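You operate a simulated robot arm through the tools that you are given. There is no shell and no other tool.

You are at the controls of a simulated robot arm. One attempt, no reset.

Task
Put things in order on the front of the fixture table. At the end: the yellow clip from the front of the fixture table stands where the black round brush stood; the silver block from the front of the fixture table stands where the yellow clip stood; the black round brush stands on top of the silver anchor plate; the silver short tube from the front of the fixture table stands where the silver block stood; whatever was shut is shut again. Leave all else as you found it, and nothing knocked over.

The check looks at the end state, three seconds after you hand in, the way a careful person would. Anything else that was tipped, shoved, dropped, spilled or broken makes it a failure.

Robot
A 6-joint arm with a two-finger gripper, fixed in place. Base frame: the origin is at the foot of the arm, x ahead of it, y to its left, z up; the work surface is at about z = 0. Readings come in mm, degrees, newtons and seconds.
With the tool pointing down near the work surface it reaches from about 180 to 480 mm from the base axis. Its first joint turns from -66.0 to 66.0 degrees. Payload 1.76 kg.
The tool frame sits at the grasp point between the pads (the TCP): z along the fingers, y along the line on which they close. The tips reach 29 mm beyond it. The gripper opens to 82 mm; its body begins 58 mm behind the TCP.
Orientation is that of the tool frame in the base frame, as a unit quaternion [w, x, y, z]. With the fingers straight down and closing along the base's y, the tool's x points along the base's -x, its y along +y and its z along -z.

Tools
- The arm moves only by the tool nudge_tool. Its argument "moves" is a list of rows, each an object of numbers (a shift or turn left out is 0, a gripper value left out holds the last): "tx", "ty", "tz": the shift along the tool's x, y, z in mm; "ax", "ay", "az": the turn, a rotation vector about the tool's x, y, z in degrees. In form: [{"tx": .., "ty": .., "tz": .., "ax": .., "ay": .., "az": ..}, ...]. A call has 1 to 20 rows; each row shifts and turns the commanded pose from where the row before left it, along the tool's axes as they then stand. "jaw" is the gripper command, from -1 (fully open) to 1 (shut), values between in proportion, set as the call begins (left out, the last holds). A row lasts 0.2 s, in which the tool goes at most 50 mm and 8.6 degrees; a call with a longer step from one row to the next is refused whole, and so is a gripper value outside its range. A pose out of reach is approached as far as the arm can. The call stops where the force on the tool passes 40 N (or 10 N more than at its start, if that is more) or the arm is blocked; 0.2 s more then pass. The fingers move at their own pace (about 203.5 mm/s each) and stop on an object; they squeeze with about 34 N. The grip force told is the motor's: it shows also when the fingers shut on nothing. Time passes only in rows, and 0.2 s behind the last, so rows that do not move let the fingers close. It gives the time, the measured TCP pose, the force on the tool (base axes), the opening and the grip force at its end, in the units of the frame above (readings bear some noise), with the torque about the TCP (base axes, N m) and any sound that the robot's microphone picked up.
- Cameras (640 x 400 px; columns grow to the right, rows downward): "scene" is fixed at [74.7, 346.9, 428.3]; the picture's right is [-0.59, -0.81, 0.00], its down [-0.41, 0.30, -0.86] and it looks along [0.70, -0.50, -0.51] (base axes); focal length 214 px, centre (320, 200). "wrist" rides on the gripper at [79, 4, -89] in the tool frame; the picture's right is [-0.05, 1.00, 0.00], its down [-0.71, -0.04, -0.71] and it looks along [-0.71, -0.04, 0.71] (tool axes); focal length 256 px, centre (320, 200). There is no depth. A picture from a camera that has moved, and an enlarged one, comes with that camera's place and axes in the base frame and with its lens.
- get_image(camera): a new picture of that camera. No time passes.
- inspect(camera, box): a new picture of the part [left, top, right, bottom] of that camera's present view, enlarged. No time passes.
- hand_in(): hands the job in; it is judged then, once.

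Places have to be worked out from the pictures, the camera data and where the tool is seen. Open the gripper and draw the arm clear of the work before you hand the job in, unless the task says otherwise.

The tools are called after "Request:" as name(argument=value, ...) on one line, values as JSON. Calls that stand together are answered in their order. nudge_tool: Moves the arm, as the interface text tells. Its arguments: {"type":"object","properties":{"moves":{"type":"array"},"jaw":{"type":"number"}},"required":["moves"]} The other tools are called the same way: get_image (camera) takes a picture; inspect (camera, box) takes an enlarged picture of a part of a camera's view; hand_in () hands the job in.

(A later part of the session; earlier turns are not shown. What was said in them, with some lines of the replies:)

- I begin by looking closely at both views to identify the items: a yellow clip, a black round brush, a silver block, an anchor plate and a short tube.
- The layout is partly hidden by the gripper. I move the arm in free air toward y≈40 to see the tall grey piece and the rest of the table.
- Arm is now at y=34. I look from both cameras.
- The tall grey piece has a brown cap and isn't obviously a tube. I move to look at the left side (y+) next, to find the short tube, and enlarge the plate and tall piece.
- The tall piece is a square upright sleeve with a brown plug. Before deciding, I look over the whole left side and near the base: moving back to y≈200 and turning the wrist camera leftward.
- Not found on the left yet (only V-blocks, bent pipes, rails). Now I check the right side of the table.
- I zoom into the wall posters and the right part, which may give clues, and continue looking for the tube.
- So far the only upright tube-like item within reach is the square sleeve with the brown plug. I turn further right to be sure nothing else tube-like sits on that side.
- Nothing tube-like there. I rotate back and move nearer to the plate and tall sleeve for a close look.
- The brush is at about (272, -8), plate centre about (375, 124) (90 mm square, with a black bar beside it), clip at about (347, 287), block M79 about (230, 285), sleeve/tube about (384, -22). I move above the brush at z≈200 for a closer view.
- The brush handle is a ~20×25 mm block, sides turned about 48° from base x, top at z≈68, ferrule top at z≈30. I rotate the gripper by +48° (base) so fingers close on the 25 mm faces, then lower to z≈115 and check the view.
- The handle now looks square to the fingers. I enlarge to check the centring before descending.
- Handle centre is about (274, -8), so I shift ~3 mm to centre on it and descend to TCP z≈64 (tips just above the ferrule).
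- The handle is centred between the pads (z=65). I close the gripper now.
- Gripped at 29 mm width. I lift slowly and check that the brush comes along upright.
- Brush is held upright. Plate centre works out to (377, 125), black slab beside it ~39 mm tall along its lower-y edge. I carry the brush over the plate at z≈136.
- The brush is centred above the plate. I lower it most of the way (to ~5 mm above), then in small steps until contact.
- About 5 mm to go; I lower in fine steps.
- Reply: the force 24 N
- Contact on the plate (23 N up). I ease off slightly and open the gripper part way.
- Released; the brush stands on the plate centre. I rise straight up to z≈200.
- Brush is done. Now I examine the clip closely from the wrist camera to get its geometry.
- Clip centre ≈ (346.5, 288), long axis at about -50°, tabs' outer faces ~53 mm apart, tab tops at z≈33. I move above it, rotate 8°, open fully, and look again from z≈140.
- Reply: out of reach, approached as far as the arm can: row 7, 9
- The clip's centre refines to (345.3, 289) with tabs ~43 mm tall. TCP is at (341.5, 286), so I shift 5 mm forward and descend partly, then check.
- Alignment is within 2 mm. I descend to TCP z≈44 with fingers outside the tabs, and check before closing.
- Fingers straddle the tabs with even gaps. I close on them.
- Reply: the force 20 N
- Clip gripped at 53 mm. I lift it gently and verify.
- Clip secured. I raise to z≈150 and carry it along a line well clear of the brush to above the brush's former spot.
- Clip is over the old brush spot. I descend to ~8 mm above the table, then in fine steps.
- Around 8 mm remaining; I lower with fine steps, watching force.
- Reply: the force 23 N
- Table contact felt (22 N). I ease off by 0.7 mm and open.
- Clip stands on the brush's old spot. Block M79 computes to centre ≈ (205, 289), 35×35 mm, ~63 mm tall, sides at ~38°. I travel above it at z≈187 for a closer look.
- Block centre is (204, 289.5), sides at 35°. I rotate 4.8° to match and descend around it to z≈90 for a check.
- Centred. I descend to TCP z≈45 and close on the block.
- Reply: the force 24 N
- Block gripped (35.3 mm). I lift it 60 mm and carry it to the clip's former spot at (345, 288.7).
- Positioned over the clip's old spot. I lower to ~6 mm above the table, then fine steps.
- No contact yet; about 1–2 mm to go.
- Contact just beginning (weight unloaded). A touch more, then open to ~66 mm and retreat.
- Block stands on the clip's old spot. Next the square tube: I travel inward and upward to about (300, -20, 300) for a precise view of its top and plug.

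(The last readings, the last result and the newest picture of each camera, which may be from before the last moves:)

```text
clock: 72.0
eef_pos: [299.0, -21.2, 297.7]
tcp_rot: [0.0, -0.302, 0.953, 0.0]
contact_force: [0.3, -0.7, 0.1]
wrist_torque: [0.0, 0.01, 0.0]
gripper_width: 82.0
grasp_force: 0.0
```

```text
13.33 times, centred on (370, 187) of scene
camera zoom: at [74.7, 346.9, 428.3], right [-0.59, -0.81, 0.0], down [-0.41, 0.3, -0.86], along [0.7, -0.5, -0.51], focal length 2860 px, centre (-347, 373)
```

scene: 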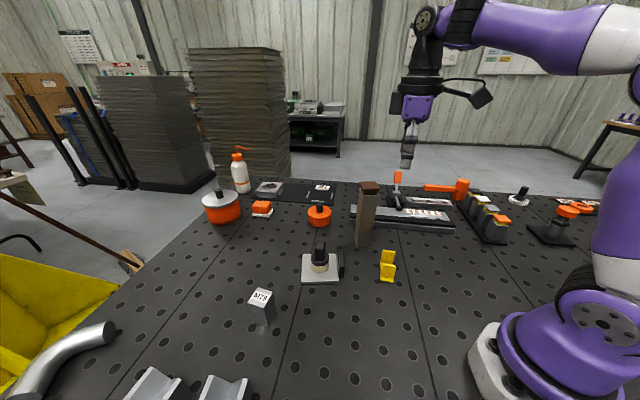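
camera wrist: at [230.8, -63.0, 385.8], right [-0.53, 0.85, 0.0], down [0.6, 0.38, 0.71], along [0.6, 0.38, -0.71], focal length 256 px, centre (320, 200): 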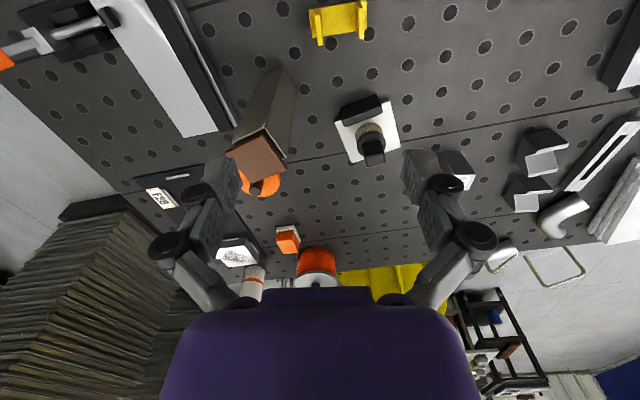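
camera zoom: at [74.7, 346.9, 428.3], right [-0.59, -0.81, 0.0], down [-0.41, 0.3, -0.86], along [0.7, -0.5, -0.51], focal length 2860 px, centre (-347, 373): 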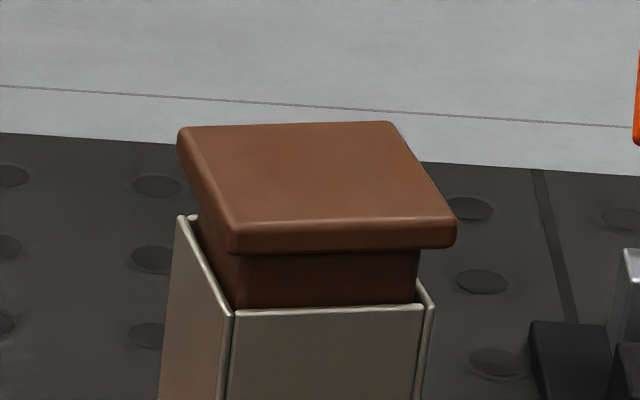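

The sleeve's walls look warmer grey than the silver parts and its brown plug sits in the mouth, so I want to know whether it *is* the tube or holds it. I compute its centre ≈ (387, -35.5), edges at 58°/148°, rim z≈168, plug flange z≈182–190. I line up above it for a close look first.

Request:
nudge_tool(moves=[{"az": -8}, {"az": -8}, {"az": -6.8}, {"tz": 18}, {"tz": 17}, {"tx": -6, "ty": -14}, {"tx": -6, "ty": -14}, {"tx": -6, "ty": -14}, {"tx": -6, "ty": -14}, {"tx": -6, "ty": -14}, {"tx": -4.5, "ty": -12.2}, {}])

Request:
get_image(camera="wrist")

Request:
inspect(camera="scene", box=[320, 120, 440, 260])

```text
clock: 74.6
eef_pos: [386.3, -34.1, 263.5]
tcp_rot: [0.001, -0.485, 0.874, -0.001]
contact_force: [-0.4, 0.1, -0.2]
wrist_torque: [0.01, -0.01, -0.01]
gripper_width: 82.1
grasp_force: 0.1
```

```text
taken
camera wrist: at [340.2, -99.5, 351.7], right [-0.82, 0.57, 0.0], down [0.4, 0.58, 0.71], along [0.41, 0.58, -0.71], focal length 256 px, centre (320, 200)
```

wrist: 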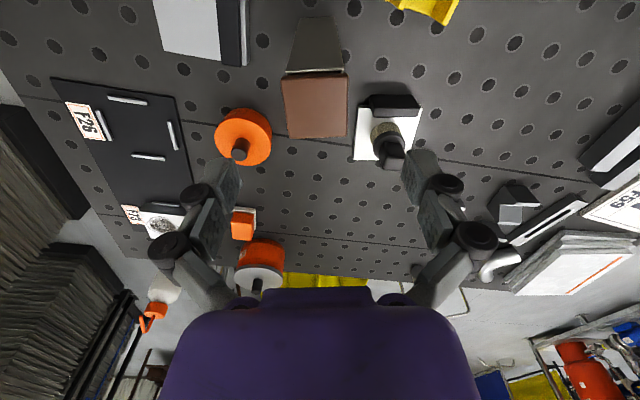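

```text
2.86 times, centred on (380, 190) of scene
camera zoom: at [74.7, 346.9, 428.3], right [-0.59, -0.81, 0.0], down [-0.41, 0.3, -0.86], along [0.7, -0.5, -0.51], focal length 613 px, centre (149, 229)
```

zoom: 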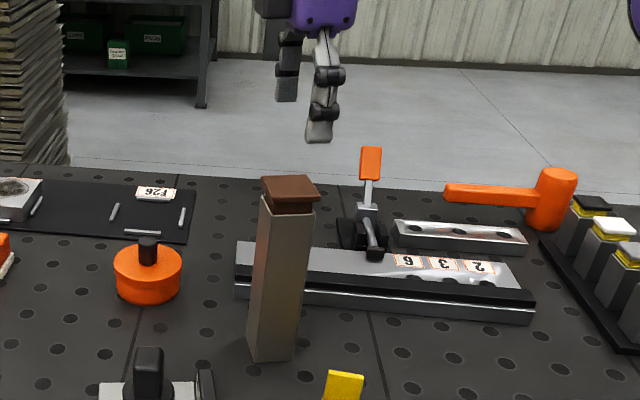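

Request:
inspect(camera="wrist", box=[260, 0, 380, 150])

```text
2.67 times, centred on (320, 75) of wrist
camera zoom: at [340.2, -99.5, 351.7], right [-0.82, 0.57, 0.0], down [0.4, 0.58, 0.71], along [0.41, 0.58, -0.71], focal length 683 px, centre (320, 533)
```

zoom: 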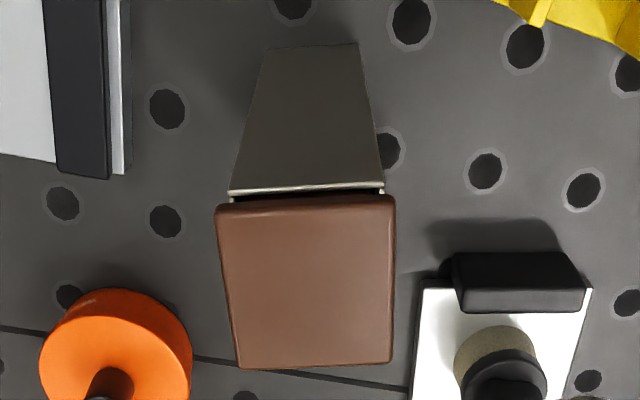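

The sleeve's centre refines to (386.6, -37.2) and my closing axis is parallel to its sides. To learn whether the short tube is hidden inside, I'll grip only the plug's 42 mm flange and lift it gently; first descend to z≈206 (tips between flange and rim).

Request:
nudge_tool(moves=[{"tx": 2, "ty": -2.2}, {"tz": 12}, {"tz": 12}, {"tz": 12}, {"tz": 10}, {"tz": 7}, {"tz": 4}, {}])

Request:
get_image(camera="wrist")

Request:
inspect(camera="scene", box=[330, 140, 420, 220])

```text
clock: 76.4
eef_pos: [387.8, -36.3, 205.7]
tcp_rot: [0.001, -0.484, 0.875, 0.0]
contact_force: [1.2, -0.1, 0.2]
wrist_torque: [-0.01, 0.02, 0.0]
gripper_width: 81.9
grasp_force: 0.1
```

```text
taken
camera wrist: at [341.2, -102.2, 294.5], right [-0.82, 0.58, 0.0], down [0.4, 0.58, 0.71], along [0.41, 0.58, -0.71], focal length 256 px, centre (320, 200)
```

wrist: 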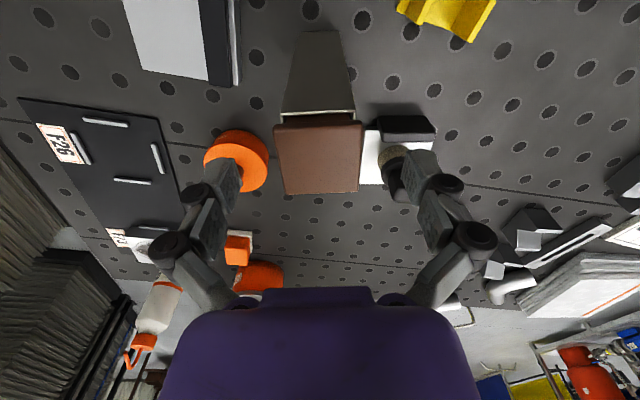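

```text
5.00 times, centred on (375, 180) of scene
camera zoom: at [74.7, 346.9, 428.3], right [-0.59, -0.81, 0.0], down [-0.41, 0.3, -0.86], along [0.7, -0.5, -0.51], focal length 1072 px, centre (45, 300)
```

zoom: 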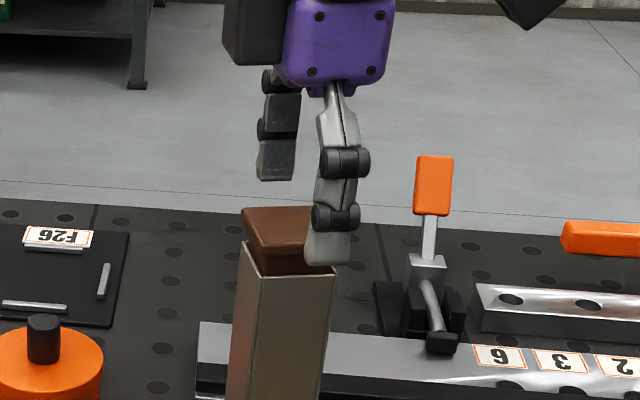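

Flange lies between the tips, clear of the rim. I close to just under the flange width.

Request:
nudge_tool(moves=[{}, {}, {}], jaw=0.1)

Request:
inspect(camera="scene", box=[330, 140, 420, 220])

Request:
get_image(camera="wrist")

```text
clock: 77.2
eef_pos: [387.7, -38.1, 207.8]
tcp_rot: [0.002, -0.484, 0.875, -0.001]
contact_force: [1.2, -0.7, 9.0]
wrist_torque: [0.0, -0.13, -0.01]
gripper_width: 42.5
grasp_force: 34.5
```

```text
5.00 times, centred on (375, 180) of scene
camera zoom: at [74.7, 346.9, 428.3], right [-0.59, -0.81, 0.0], down [-0.41, 0.3, -0.86], along [0.7, -0.5, -0.51], focal length 1072 px, centre (45, 300)
```

zoom: 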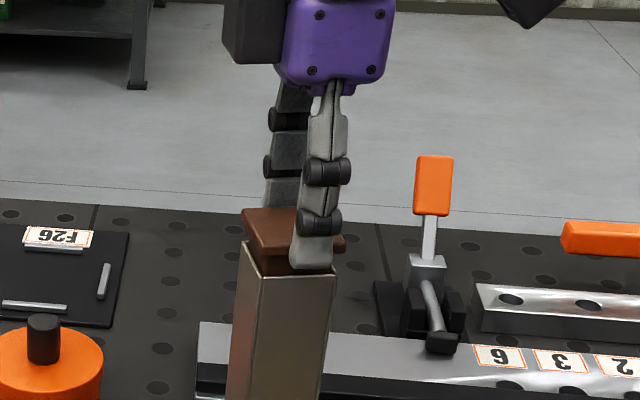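

```text
taken
camera wrist: at [341.3, -102.2, 295.0], right [-0.82, 0.57, 0.0], down [0.4, 0.58, 0.71], along [0.41, 0.58, -0.7], focal length 256 px, centre (320, 200)
```

wrist: 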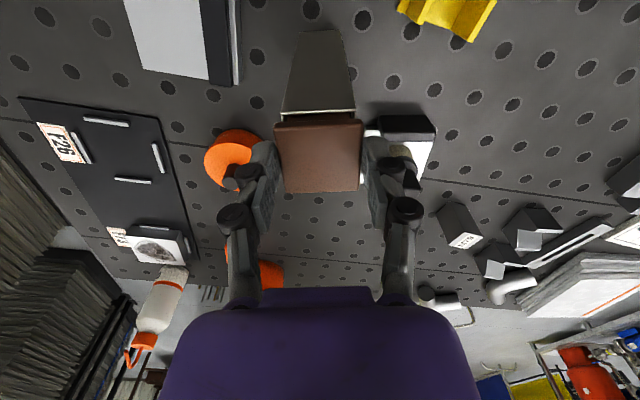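

Flange gripped (42.5 mm). I lift 6 mm very slowly and look whether the plug alone or the whole sleeve rises.

Request:
nudge_tool(moves=[{"tz": -2}, {"tz": -2}, {"tz": -2}, {}])

Request:
inspect(camera="scene", box=[330, 140, 420, 260])

```text
clock: 78.2
eef_pos: [387.9, -36.0, 211.6]
tcp_rot: [0.002, -0.485, 0.875, 0.001]
contact_force: [0.2, 0.0, -3.4]
wrist_torque: [0.02, -0.04, 0.05]
gripper_width: 42.1
grasp_force: 33.9
```

```text
3.33 times, centred on (375, 200) of scene
camera zoom: at [74.7, 346.9, 428.3], right [-0.59, -0.81, 0.0], down [-0.41, 0.3, -0.86], along [0.7, -0.5, -0.51], focal length 715 px, centre (137, 200)
```

zoom: 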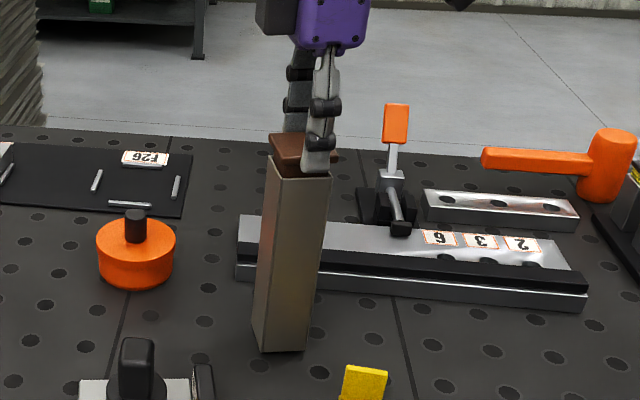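

I need to see clearly whether the sleeve's base left the table.

Request:
inspect(camera="scene", box=[340, 225, 390, 260])

Request:
inspect(camera="scene", box=[350, 172, 390, 202])

Request:
inspect(camera="wrist", box=[260, 0, 380, 150])

```text
11.43 times, centred on (365, 242) of scene
camera zoom: at [74.7, 346.9, 428.3], right [-0.59, -0.81, 0.0], down [-0.41, 0.3, -0.86], along [0.7, -0.5, -0.51], focal length 2451 px, centre (-194, -286)
```

zoom: 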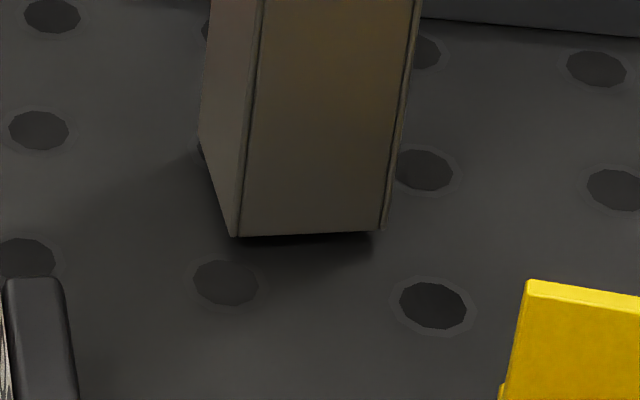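

```text
13.33 times, centred on (370, 187) of scene
camera zoom: at [74.7, 346.9, 428.3], right [-0.59, -0.81, 0.0], down [-0.41, 0.3, -0.86], along [0.7, -0.5, -0.51], focal length 2860 px, centre (-347, 373)
```

zoom: 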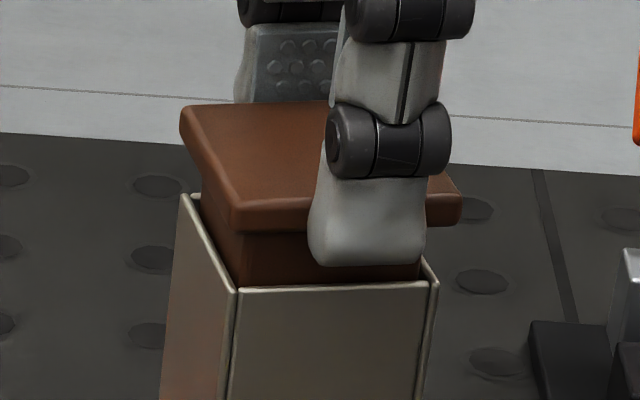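

```text
2.67 times, centred on (320, 75) of wrist
camera zoom: at [341.2, -102.1, 300.2], right [-0.82, 0.57, 0.0], down [0.41, 0.58, 0.71], along [0.41, 0.58, -0.71], focal length 683 px, centre (320, 533)
```

zoom: 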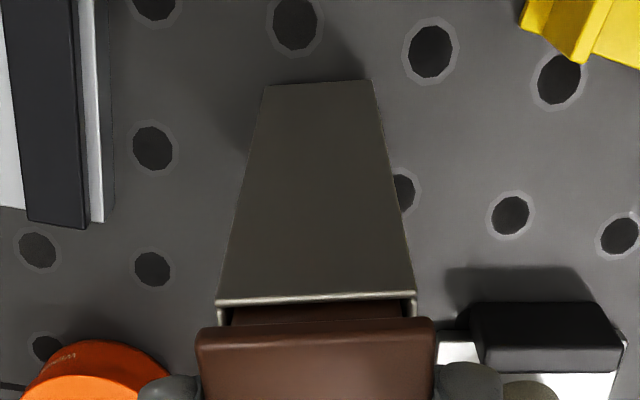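

The whole sleeve rises with its plug (3.4 N total), so plug and sleeve act as one piece — it is not a lid that comes off. I lift another 20 mm and check that nothing stands underneath and that the plug isn't slipping.

Request:
nudge_tool(moves=[{"tz": -3}, {"tz": -5}, {"tz": -6}, {"tz": -4}, {"tz": -2}, {}])

Request:
inspect(camera="scene", box=[340, 215, 390, 260])

Request:
inspect(camera="scene", box=[350, 162, 390, 192])

Request:
inspect(camera="wrist", box=[260, 0, 380, 150])

```text
clock: 79.6
eef_pos: [387.9, -35.3, 232.0]
tcp_rot: [0.001, -0.485, 0.875, 0.0]
contact_force: [-0.7, 0.3, -4.1]
wrist_torque: [-0.03, 0.02, 0.0]
gripper_width: 42.1
grasp_force: 33.9
```

```text
8.89 times, centred on (365, 238) of scene
camera zoom: at [74.7, 346.9, 428.3], right [-0.59, -0.81, 0.0], down [-0.41, 0.3, -0.86], along [0.7, -0.5, -0.51], focal length 1906 px, centre (-80, -133)
```

zoom: 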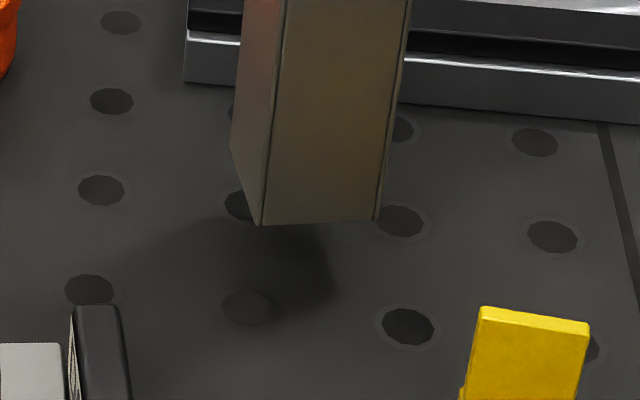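

```text
13.33 times, centred on (370, 177) of scene
camera zoom: at [74.7, 346.9, 428.3], right [-0.59, -0.81, 0.0], down [-0.41, 0.3, -0.86], along [0.7, -0.5, -0.51], focal length 2860 px, centre (-347, 507)
```

zoom: 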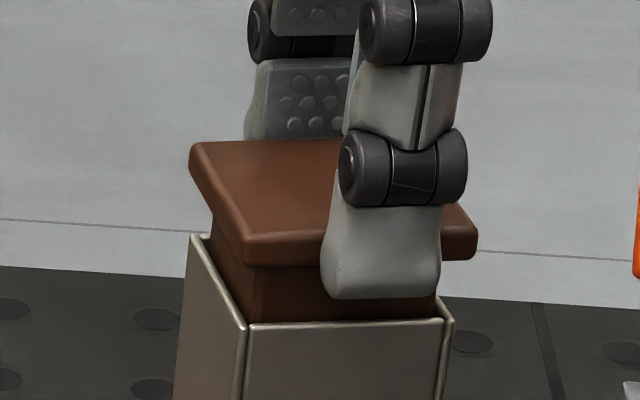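

```text
2.67 times, centred on (320, 75) of wrist
camera zoom: at [341.3, -102.1, 320.1], right [-0.82, 0.57, 0.0], down [0.4, 0.58, 0.71], along [0.41, 0.58, -0.71], focal length 683 px, centre (320, 533)
```

zoom: 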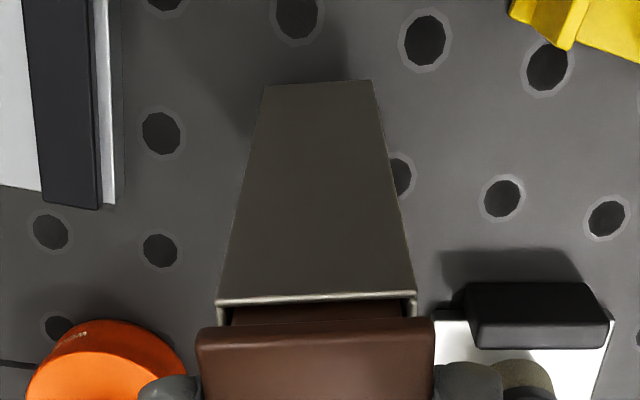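

It hangs rigidly, nothing is under it, and its face mirrors the surroundings (polished metal), so this capped square tube is the silver short tube. I lower it to ~13 mm clearance and carry it through the free corridor between clip and plate, first to about (283, 73).

Request:
nudge_tool(moves=[{"tz": 6}, {"tz": 5}, {"tx": -1.4, "ty": 6.5}, {"tx": -2.6, "ty": 12.5}, {"tx": -2.6, "ty": 12.5}, {"tx": -2.6, "ty": 12.5}, {"tx": -2.6, "ty": 12.5}, {"tx": -2.4, "ty": 11.5}, {"tx": -2.4, "ty": 11.5}, {"tx": -4.4, "ty": 13.4}, {"tx": -4.4, "ty": 13.4}, {"tx": -4.4, "ty": 13.4}, {"tx": -4.4, "ty": 13.3}, {"tx": -4.3, "ty": 13.3}, {}])

Request:
get_image(camera="scene")

Request:
get_image(camera="wrist")

```text
clock: 82.8
eef_pos: [284.9, 74.4, 220.7]
tcp_rot: [0.001, -0.485, 0.874, 0.0]
contact_force: [-0.6, 0.0, -4.2]
wrist_torque: [0.0, -0.03, -0.02]
gripper_width: 42.3
grasp_force: 34.0
```

```text
taken
```

scene: 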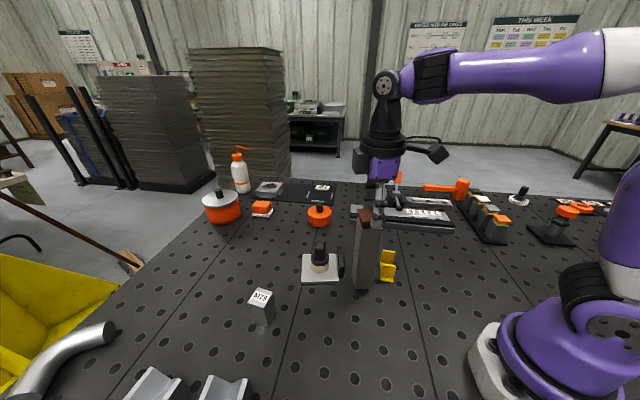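

```text
taken
camera wrist: at [237.2, 8.5, 309.2], right [-0.82, 0.57, 0.0], down [0.4, 0.58, 0.71], along [0.41, 0.58, -0.71], focal length 256 px, centre (320, 200)
```

wrist: 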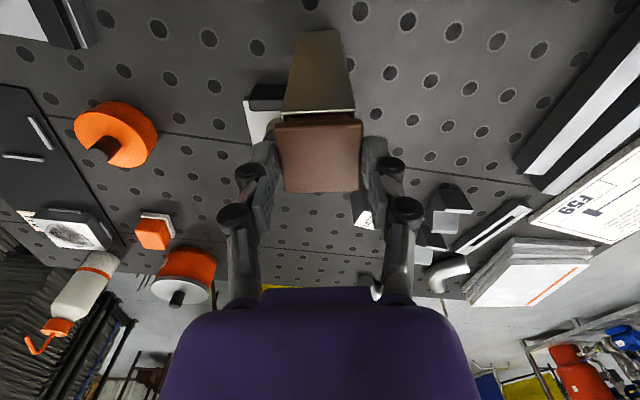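

Tube is at (282.5, 73) with everything else untouched as far as seen. I zoom once to verify the slab and clip, then go on.

Request:
inspect(camera="scene", box=[280, 200, 440, 310])

Request:
nudge_tool(moves=[{"tx": -5.5, "ty": 7}, {"tx": -10.5, "ty": 13.5}, {"tx": -10.5, "ty": 13.5}, {"tx": -10.5, "ty": 13.5}, {"tx": -10.5, "ty": 13.5}, {"tx": -10.5, "ty": 13.5}, {"tx": -10.5, "ty": 13.5}, {"tx": -10.5, "ty": 13.5}, {"tx": -10.5, "ty": 13.5}, {"tx": -10.5, "ty": 13.5}, {"tx": -10.5, "ty": 13.5}, {"tx": -10.5, "ty": 13.5}, {"tx": -10.5, "ty": 13.5}, {"tx": -6.5, "ty": 8}, {"tx": -3.7, "ty": 4.8}, {}])

Request:
get_image(camera="wrist")

Request:
get_image(camera="scene")

```text
3.64 times, centred on (360, 255) of scene
camera zoom: at [74.7, 346.9, 428.3], right [-0.59, -0.81, 0.0], down [-0.41, 0.3, -0.86], along [0.7, -0.5, -0.51], focal length 780 px, centre (174, 0)
```

zoom: 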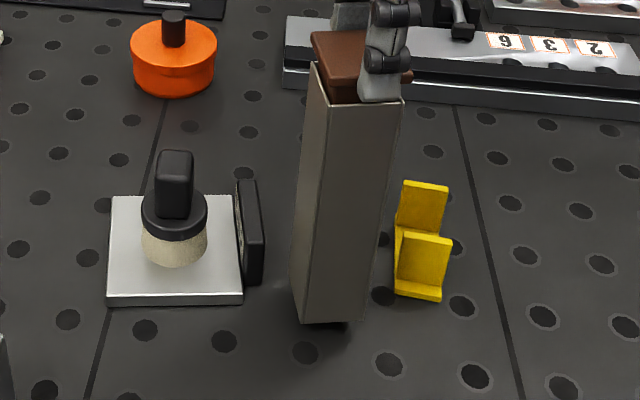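

```text
clock: 86.2
eef_pos: [204.0, 290.4, 221.0]
tcp_rot: [0.001, -0.485, 0.875, 0.0]
contact_force: [0.2, 0.4, -4.0]
wrist_torque: [-0.01, 0.01, -0.02]
gripper_width: 42.1
grasp_force: 34.0
```

```text
taken
camera wrist: at [158.5, 224.9, 309.3], right [-0.82, 0.57, 0.0], down [0.4, 0.58, 0.71], along [0.41, 0.58, -0.71], focal length 256 px, centre (320, 200)
```

wrist: 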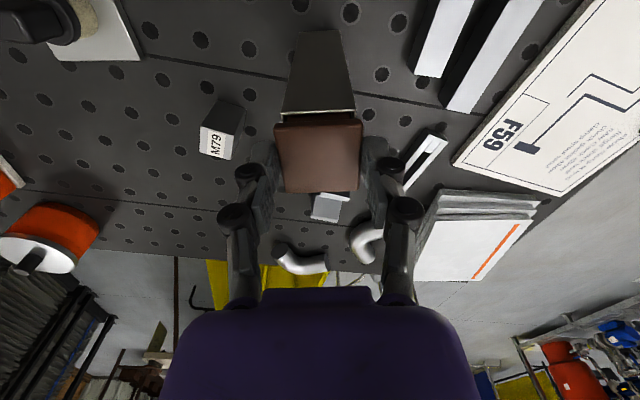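

```text
taken
```

scene: 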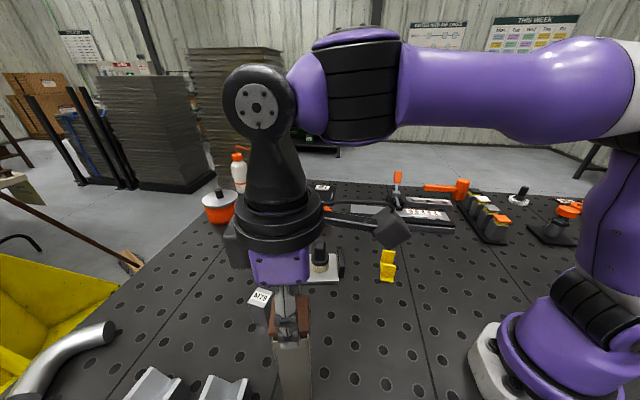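

Tube is over the block's former spot (203.8, 289.8). I lower it in small steps; contact expected near TCP z≈206.

Request:
nudge_tool(moves=[{"tz": 4}, {"tz": 4}, {"tz": 3}, {"tz": 1.5}, {}])

Request:
nudge_tool(moves=[{"tz": 0.8}, {"tz": 0.7}, {}])

```text
clock: 87.4
eef_pos: [205.4, 290.2, 206.9]
tcp_rot: [0.001, -0.484, 0.875, -0.001]
contact_force: [-0.4, -0.5, -3.2]
wrist_torque: [0.03, -0.03, 0.02]
gripper_width: 42.3
grasp_force: 33.8
```

```text
clock: 88.2
eef_pos: [204.9, 289.9, 207.4]
tcp_rot: [0.002, -0.483, 0.876, 0.0]
contact_force: [-2.2, -3.7, 6.8]
wrist_torque: [-0.41, 0.17, -0.02]
gripper_width: 42.3
grasp_force: 33.8
```

Contact reached. I check that the tube stands flush before releasing.

Request:
inspect(camera="scene", box=[240, 290, 360, 400])

Request:
get_image(camera="wrist")

```text
3.64 times, centred on (300, 345) of scene
camera zoom: at [74.7, 346.8, 428.4], right [-0.59, -0.81, 0.0], down [-0.41, 0.3, -0.86], along [0.7, -0.5, -0.51], focal length 780 px, centre (393, -327)
```

zoom: 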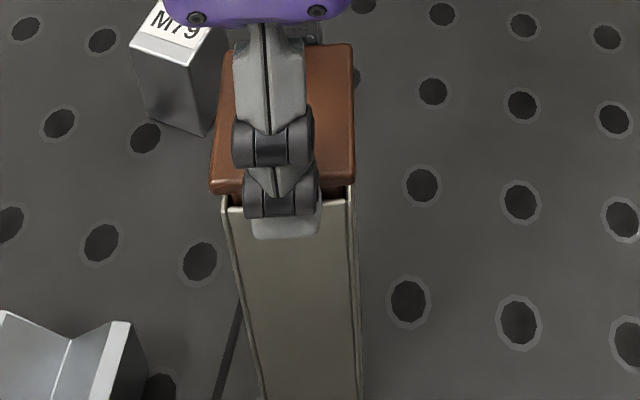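

```text
taken
camera wrist: at [158.6, 225.0, 295.3], right [-0.82, 0.58, 0.0], down [0.4, 0.58, 0.71], along [0.41, 0.58, -0.71], focal length 256 px, centre (320, 200)
```

wrist: 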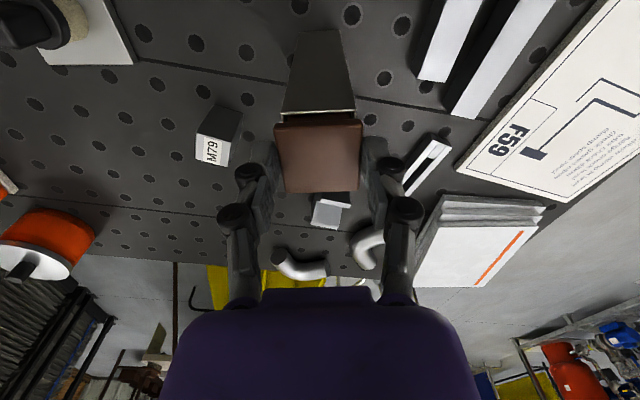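

Flush and vertical. I ease off 0.4 mm to relieve preload, then open moderately.

Request:
nudge_tool(moves=[{"tz": -0.4}, {}, {}])

Request:
nudge_tool(moves=[{}, {}, {}], jaw=-0.6)

Request:
get_image(camera="wrist")

Request:
inspect(camera="scene", box=[240, 290, 360, 400])

```text
clock: 89.0
eef_pos: [205.3, 290.8, 206.5]
tcp_rot: [0.0, -0.485, 0.874, 0.0]
contact_force: [0.1, -0.9, 2.6]
wrist_torque: [-0.07, -0.01, 0.01]
gripper_width: 42.2
grasp_force: 33.5
```

```text
clock: 89.8
eef_pos: [205.0, 290.4, 206.9]
tcp_rot: [0.001, -0.484, 0.875, -0.001]
contact_force: [-0.1, -0.4, -0.3]
wrist_torque: [0.01, 0.0, 0.0]
gripper_width: 65.6
grasp_force: 0.0
```

```text
taken
camera wrist: at [158.7, 225.1, 295.3], right [-0.82, 0.57, 0.0], down [0.4, 0.58, 0.71], along [0.41, 0.58, -0.71], focal length 256 px, centre (320, 200)
```

wrist: 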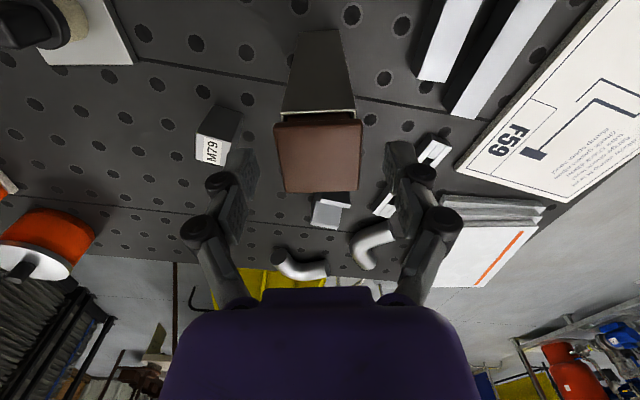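

```text
3.64 times, centred on (300, 345) of scene
camera zoom: at [74.7, 346.9, 428.3], right [-0.59, -0.81, 0.0], down [-0.41, 0.3, -0.86], along [0.7, -0.5, -0.51], focal length 780 px, centre (393, -327)
```

zoom: 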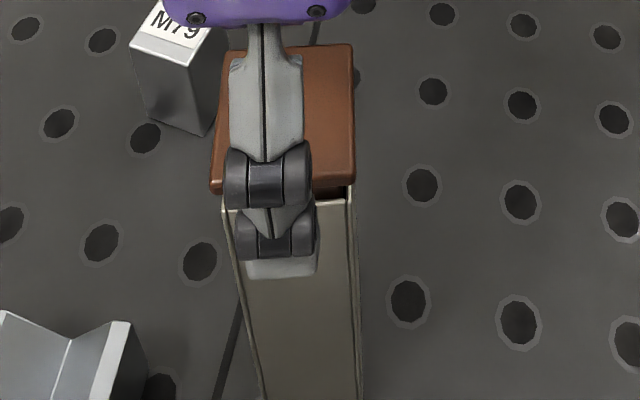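

Released and standing. I rise straight up to z≈290, then withdraw.

Request:
nudge_tool(moves=[{"tz": -5}, {"tz": -10}, {"tz": -15}, {"tz": -18}, {"tz": -18}, {"tz": -18}, {}])

Request:
get_image(camera="wrist")

Request:
get_image(camera="scene")

```text
clock: 91.4
eef_pos: [205.3, 290.0, 291.7]
tcp_rot: [0.001, -0.485, 0.875, 0.0]
contact_force: [-0.4, 0.6, -0.8]
wrist_torque: [-0.03, 0.0, 0.03]
gripper_width: 65.5
grasp_force: 0.1
```

```text
taken
camera wrist: at [158.3, 224.8, 379.6], right [-0.82, 0.57, 0.0], down [0.4, 0.58, 0.71], along [0.41, 0.58, -0.71], focal length 256 px, centre (320, 200)
```

wrist: 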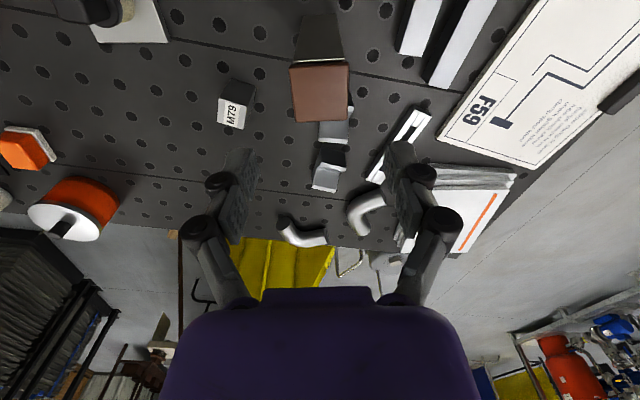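

```text
taken
```

scene: 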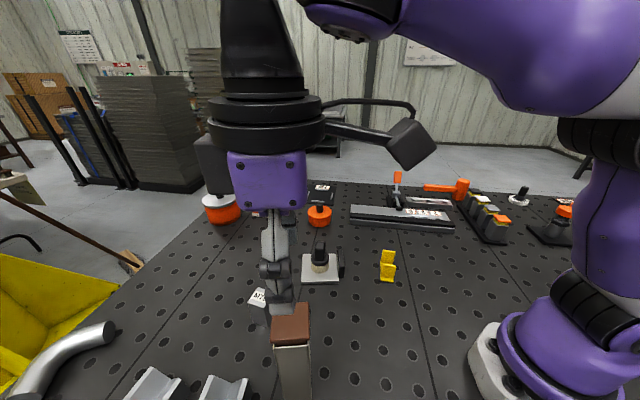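

All upright. I withdraw the arm to the middle of its workspace, up high, to view the final state.

Request:
nudge_tool(moves=[{"tx": 8, "ty": -5, "tz": -6}, {"tx": 18, "ty": -10.7, "tz": -6}, {"tx": 18, "ty": -10.7, "tz": -6}, {"tx": 18, "ty": -10.7, "tz": -6}, {"tx": 18, "ty": -10.7, "tz": -6}, {"tx": 18, "ty": -10.7}, {"tx": 18, "ty": -10.7}, {"tx": 18, "ty": -10.7}, {"tx": 18, "ty": -10.7}, {"tx": 18, "ty": -10.7}, {"tx": 18, "ty": -10.7}, {"tx": 18, "ty": -10.7}, {}], jaw=-1)

Request:
nudge_tool(moves=[{"az": 8}, {"az": 8}, {"az": 8}, {"az": 8}, {"az": 8}, {"az": 8}, {"az": 8}, {"az": 2}, {}])

Request:
get_image(camera="scene")

Request:
get_image(camera="wrist")

Request:
inspect(camera="scene", box=[220, 220, 420, 400])

```text
clock: 94.2
eef_pos: [199.9, 50.3, 321.1]
tcp_rot: [0.001, -0.485, 0.875, 0.0]
contact_force: [1.4, 0.3, -0.8]
wrist_torque: [0.01, 0.02, 0.01]
gripper_width: 82.0
grasp_force: 0.1
```

```text
clock: 96.2
eef_pos: [199.8, 49.9, 322.0]
tcp_rot: [0.001, 0.0, 1.0, 0.001]
contact_force: [0.6, 0.4, -0.6]
wrist_torque: [-0.01, 0.01, 0.03]
gripper_width: 81.7
grasp_force: 0.1
```

```text
taken
```

scene: 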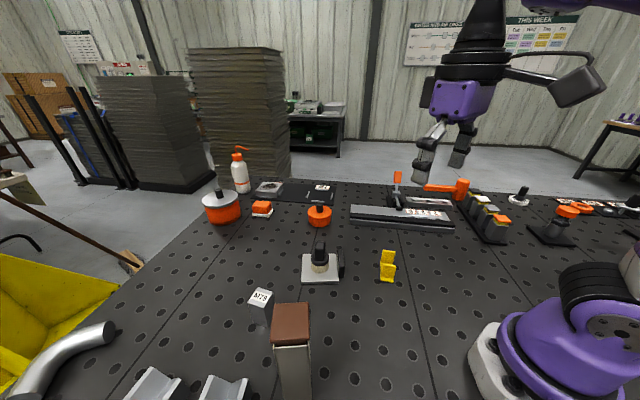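

```text
taken
camera wrist: at [119.6, 54.4, 409.1], right [0.06, 1.0, 0.0], down [0.7, -0.04, 0.71], along [0.71, -0.04, -0.71], focal length 256 px, centre (320, 200)
```

wrist: 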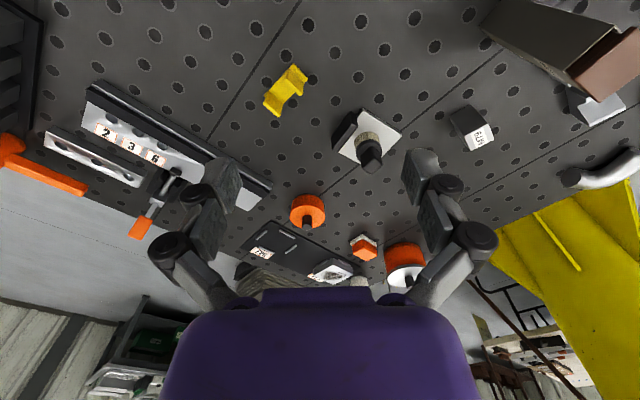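

```text
2.22 times, centred on (320, 310) of scene
camera zoom: at [74.7, 346.9, 428.3], right [-0.59, -0.81, 0.0], down [-0.41, 0.3, -0.86], along [0.7, -0.5, -0.51], focal length 477 px, centre (320, -44)
```

zoom: 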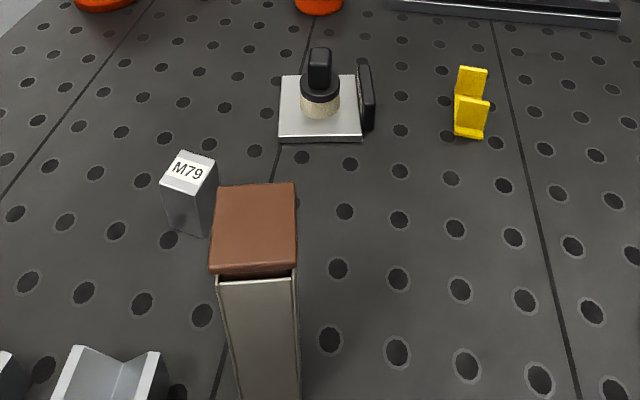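

The final views show the brush standing on the anchor plate and the clip on the brush's old spot. The block stands on the clip's old spot, and the capped tube, still plugged, stands on the block's old spot. Nothing else has been disturbed, the gripper is open and the arm is clear, so I hand in.

Request:
hand_in()

```text
The job is handed in.
```

I moved all four items to their places and handed the job in. In the last pictures everything stood upright and nothing else looked disturbed.

| Item | Now stands | Position (x, y, mm) |
|---|---|---|
| Black round brush | on the middle of the silver anchor plate | about (376, 124) |
| Yellow clip | where the brush stood | about (274, -9) |
| Silver block (M79) | where the clip stood | about (345, 288) |
| Silver short tube | where the block stood | about (204, 290) |

By my estimates from the camera pictures, the clip, block and tube are each within 1–2 mm of the spot they were meant to take over.

**The tube is a judgement call.** I took the tall square tube with the brown plug to be the silver short tube, because nothing else within reach looked like a tube. To check that it was not a container hiding something, I lifted it by the plug. Plug and tube came up together and I saw nothing underneath. I never saw inside it, so the identification is likely but not certain.

**Shut things:** the tube's plug stayed in throughout, and I opened nothing else. The gripper was open and the arm was clear of the work when I handed in.
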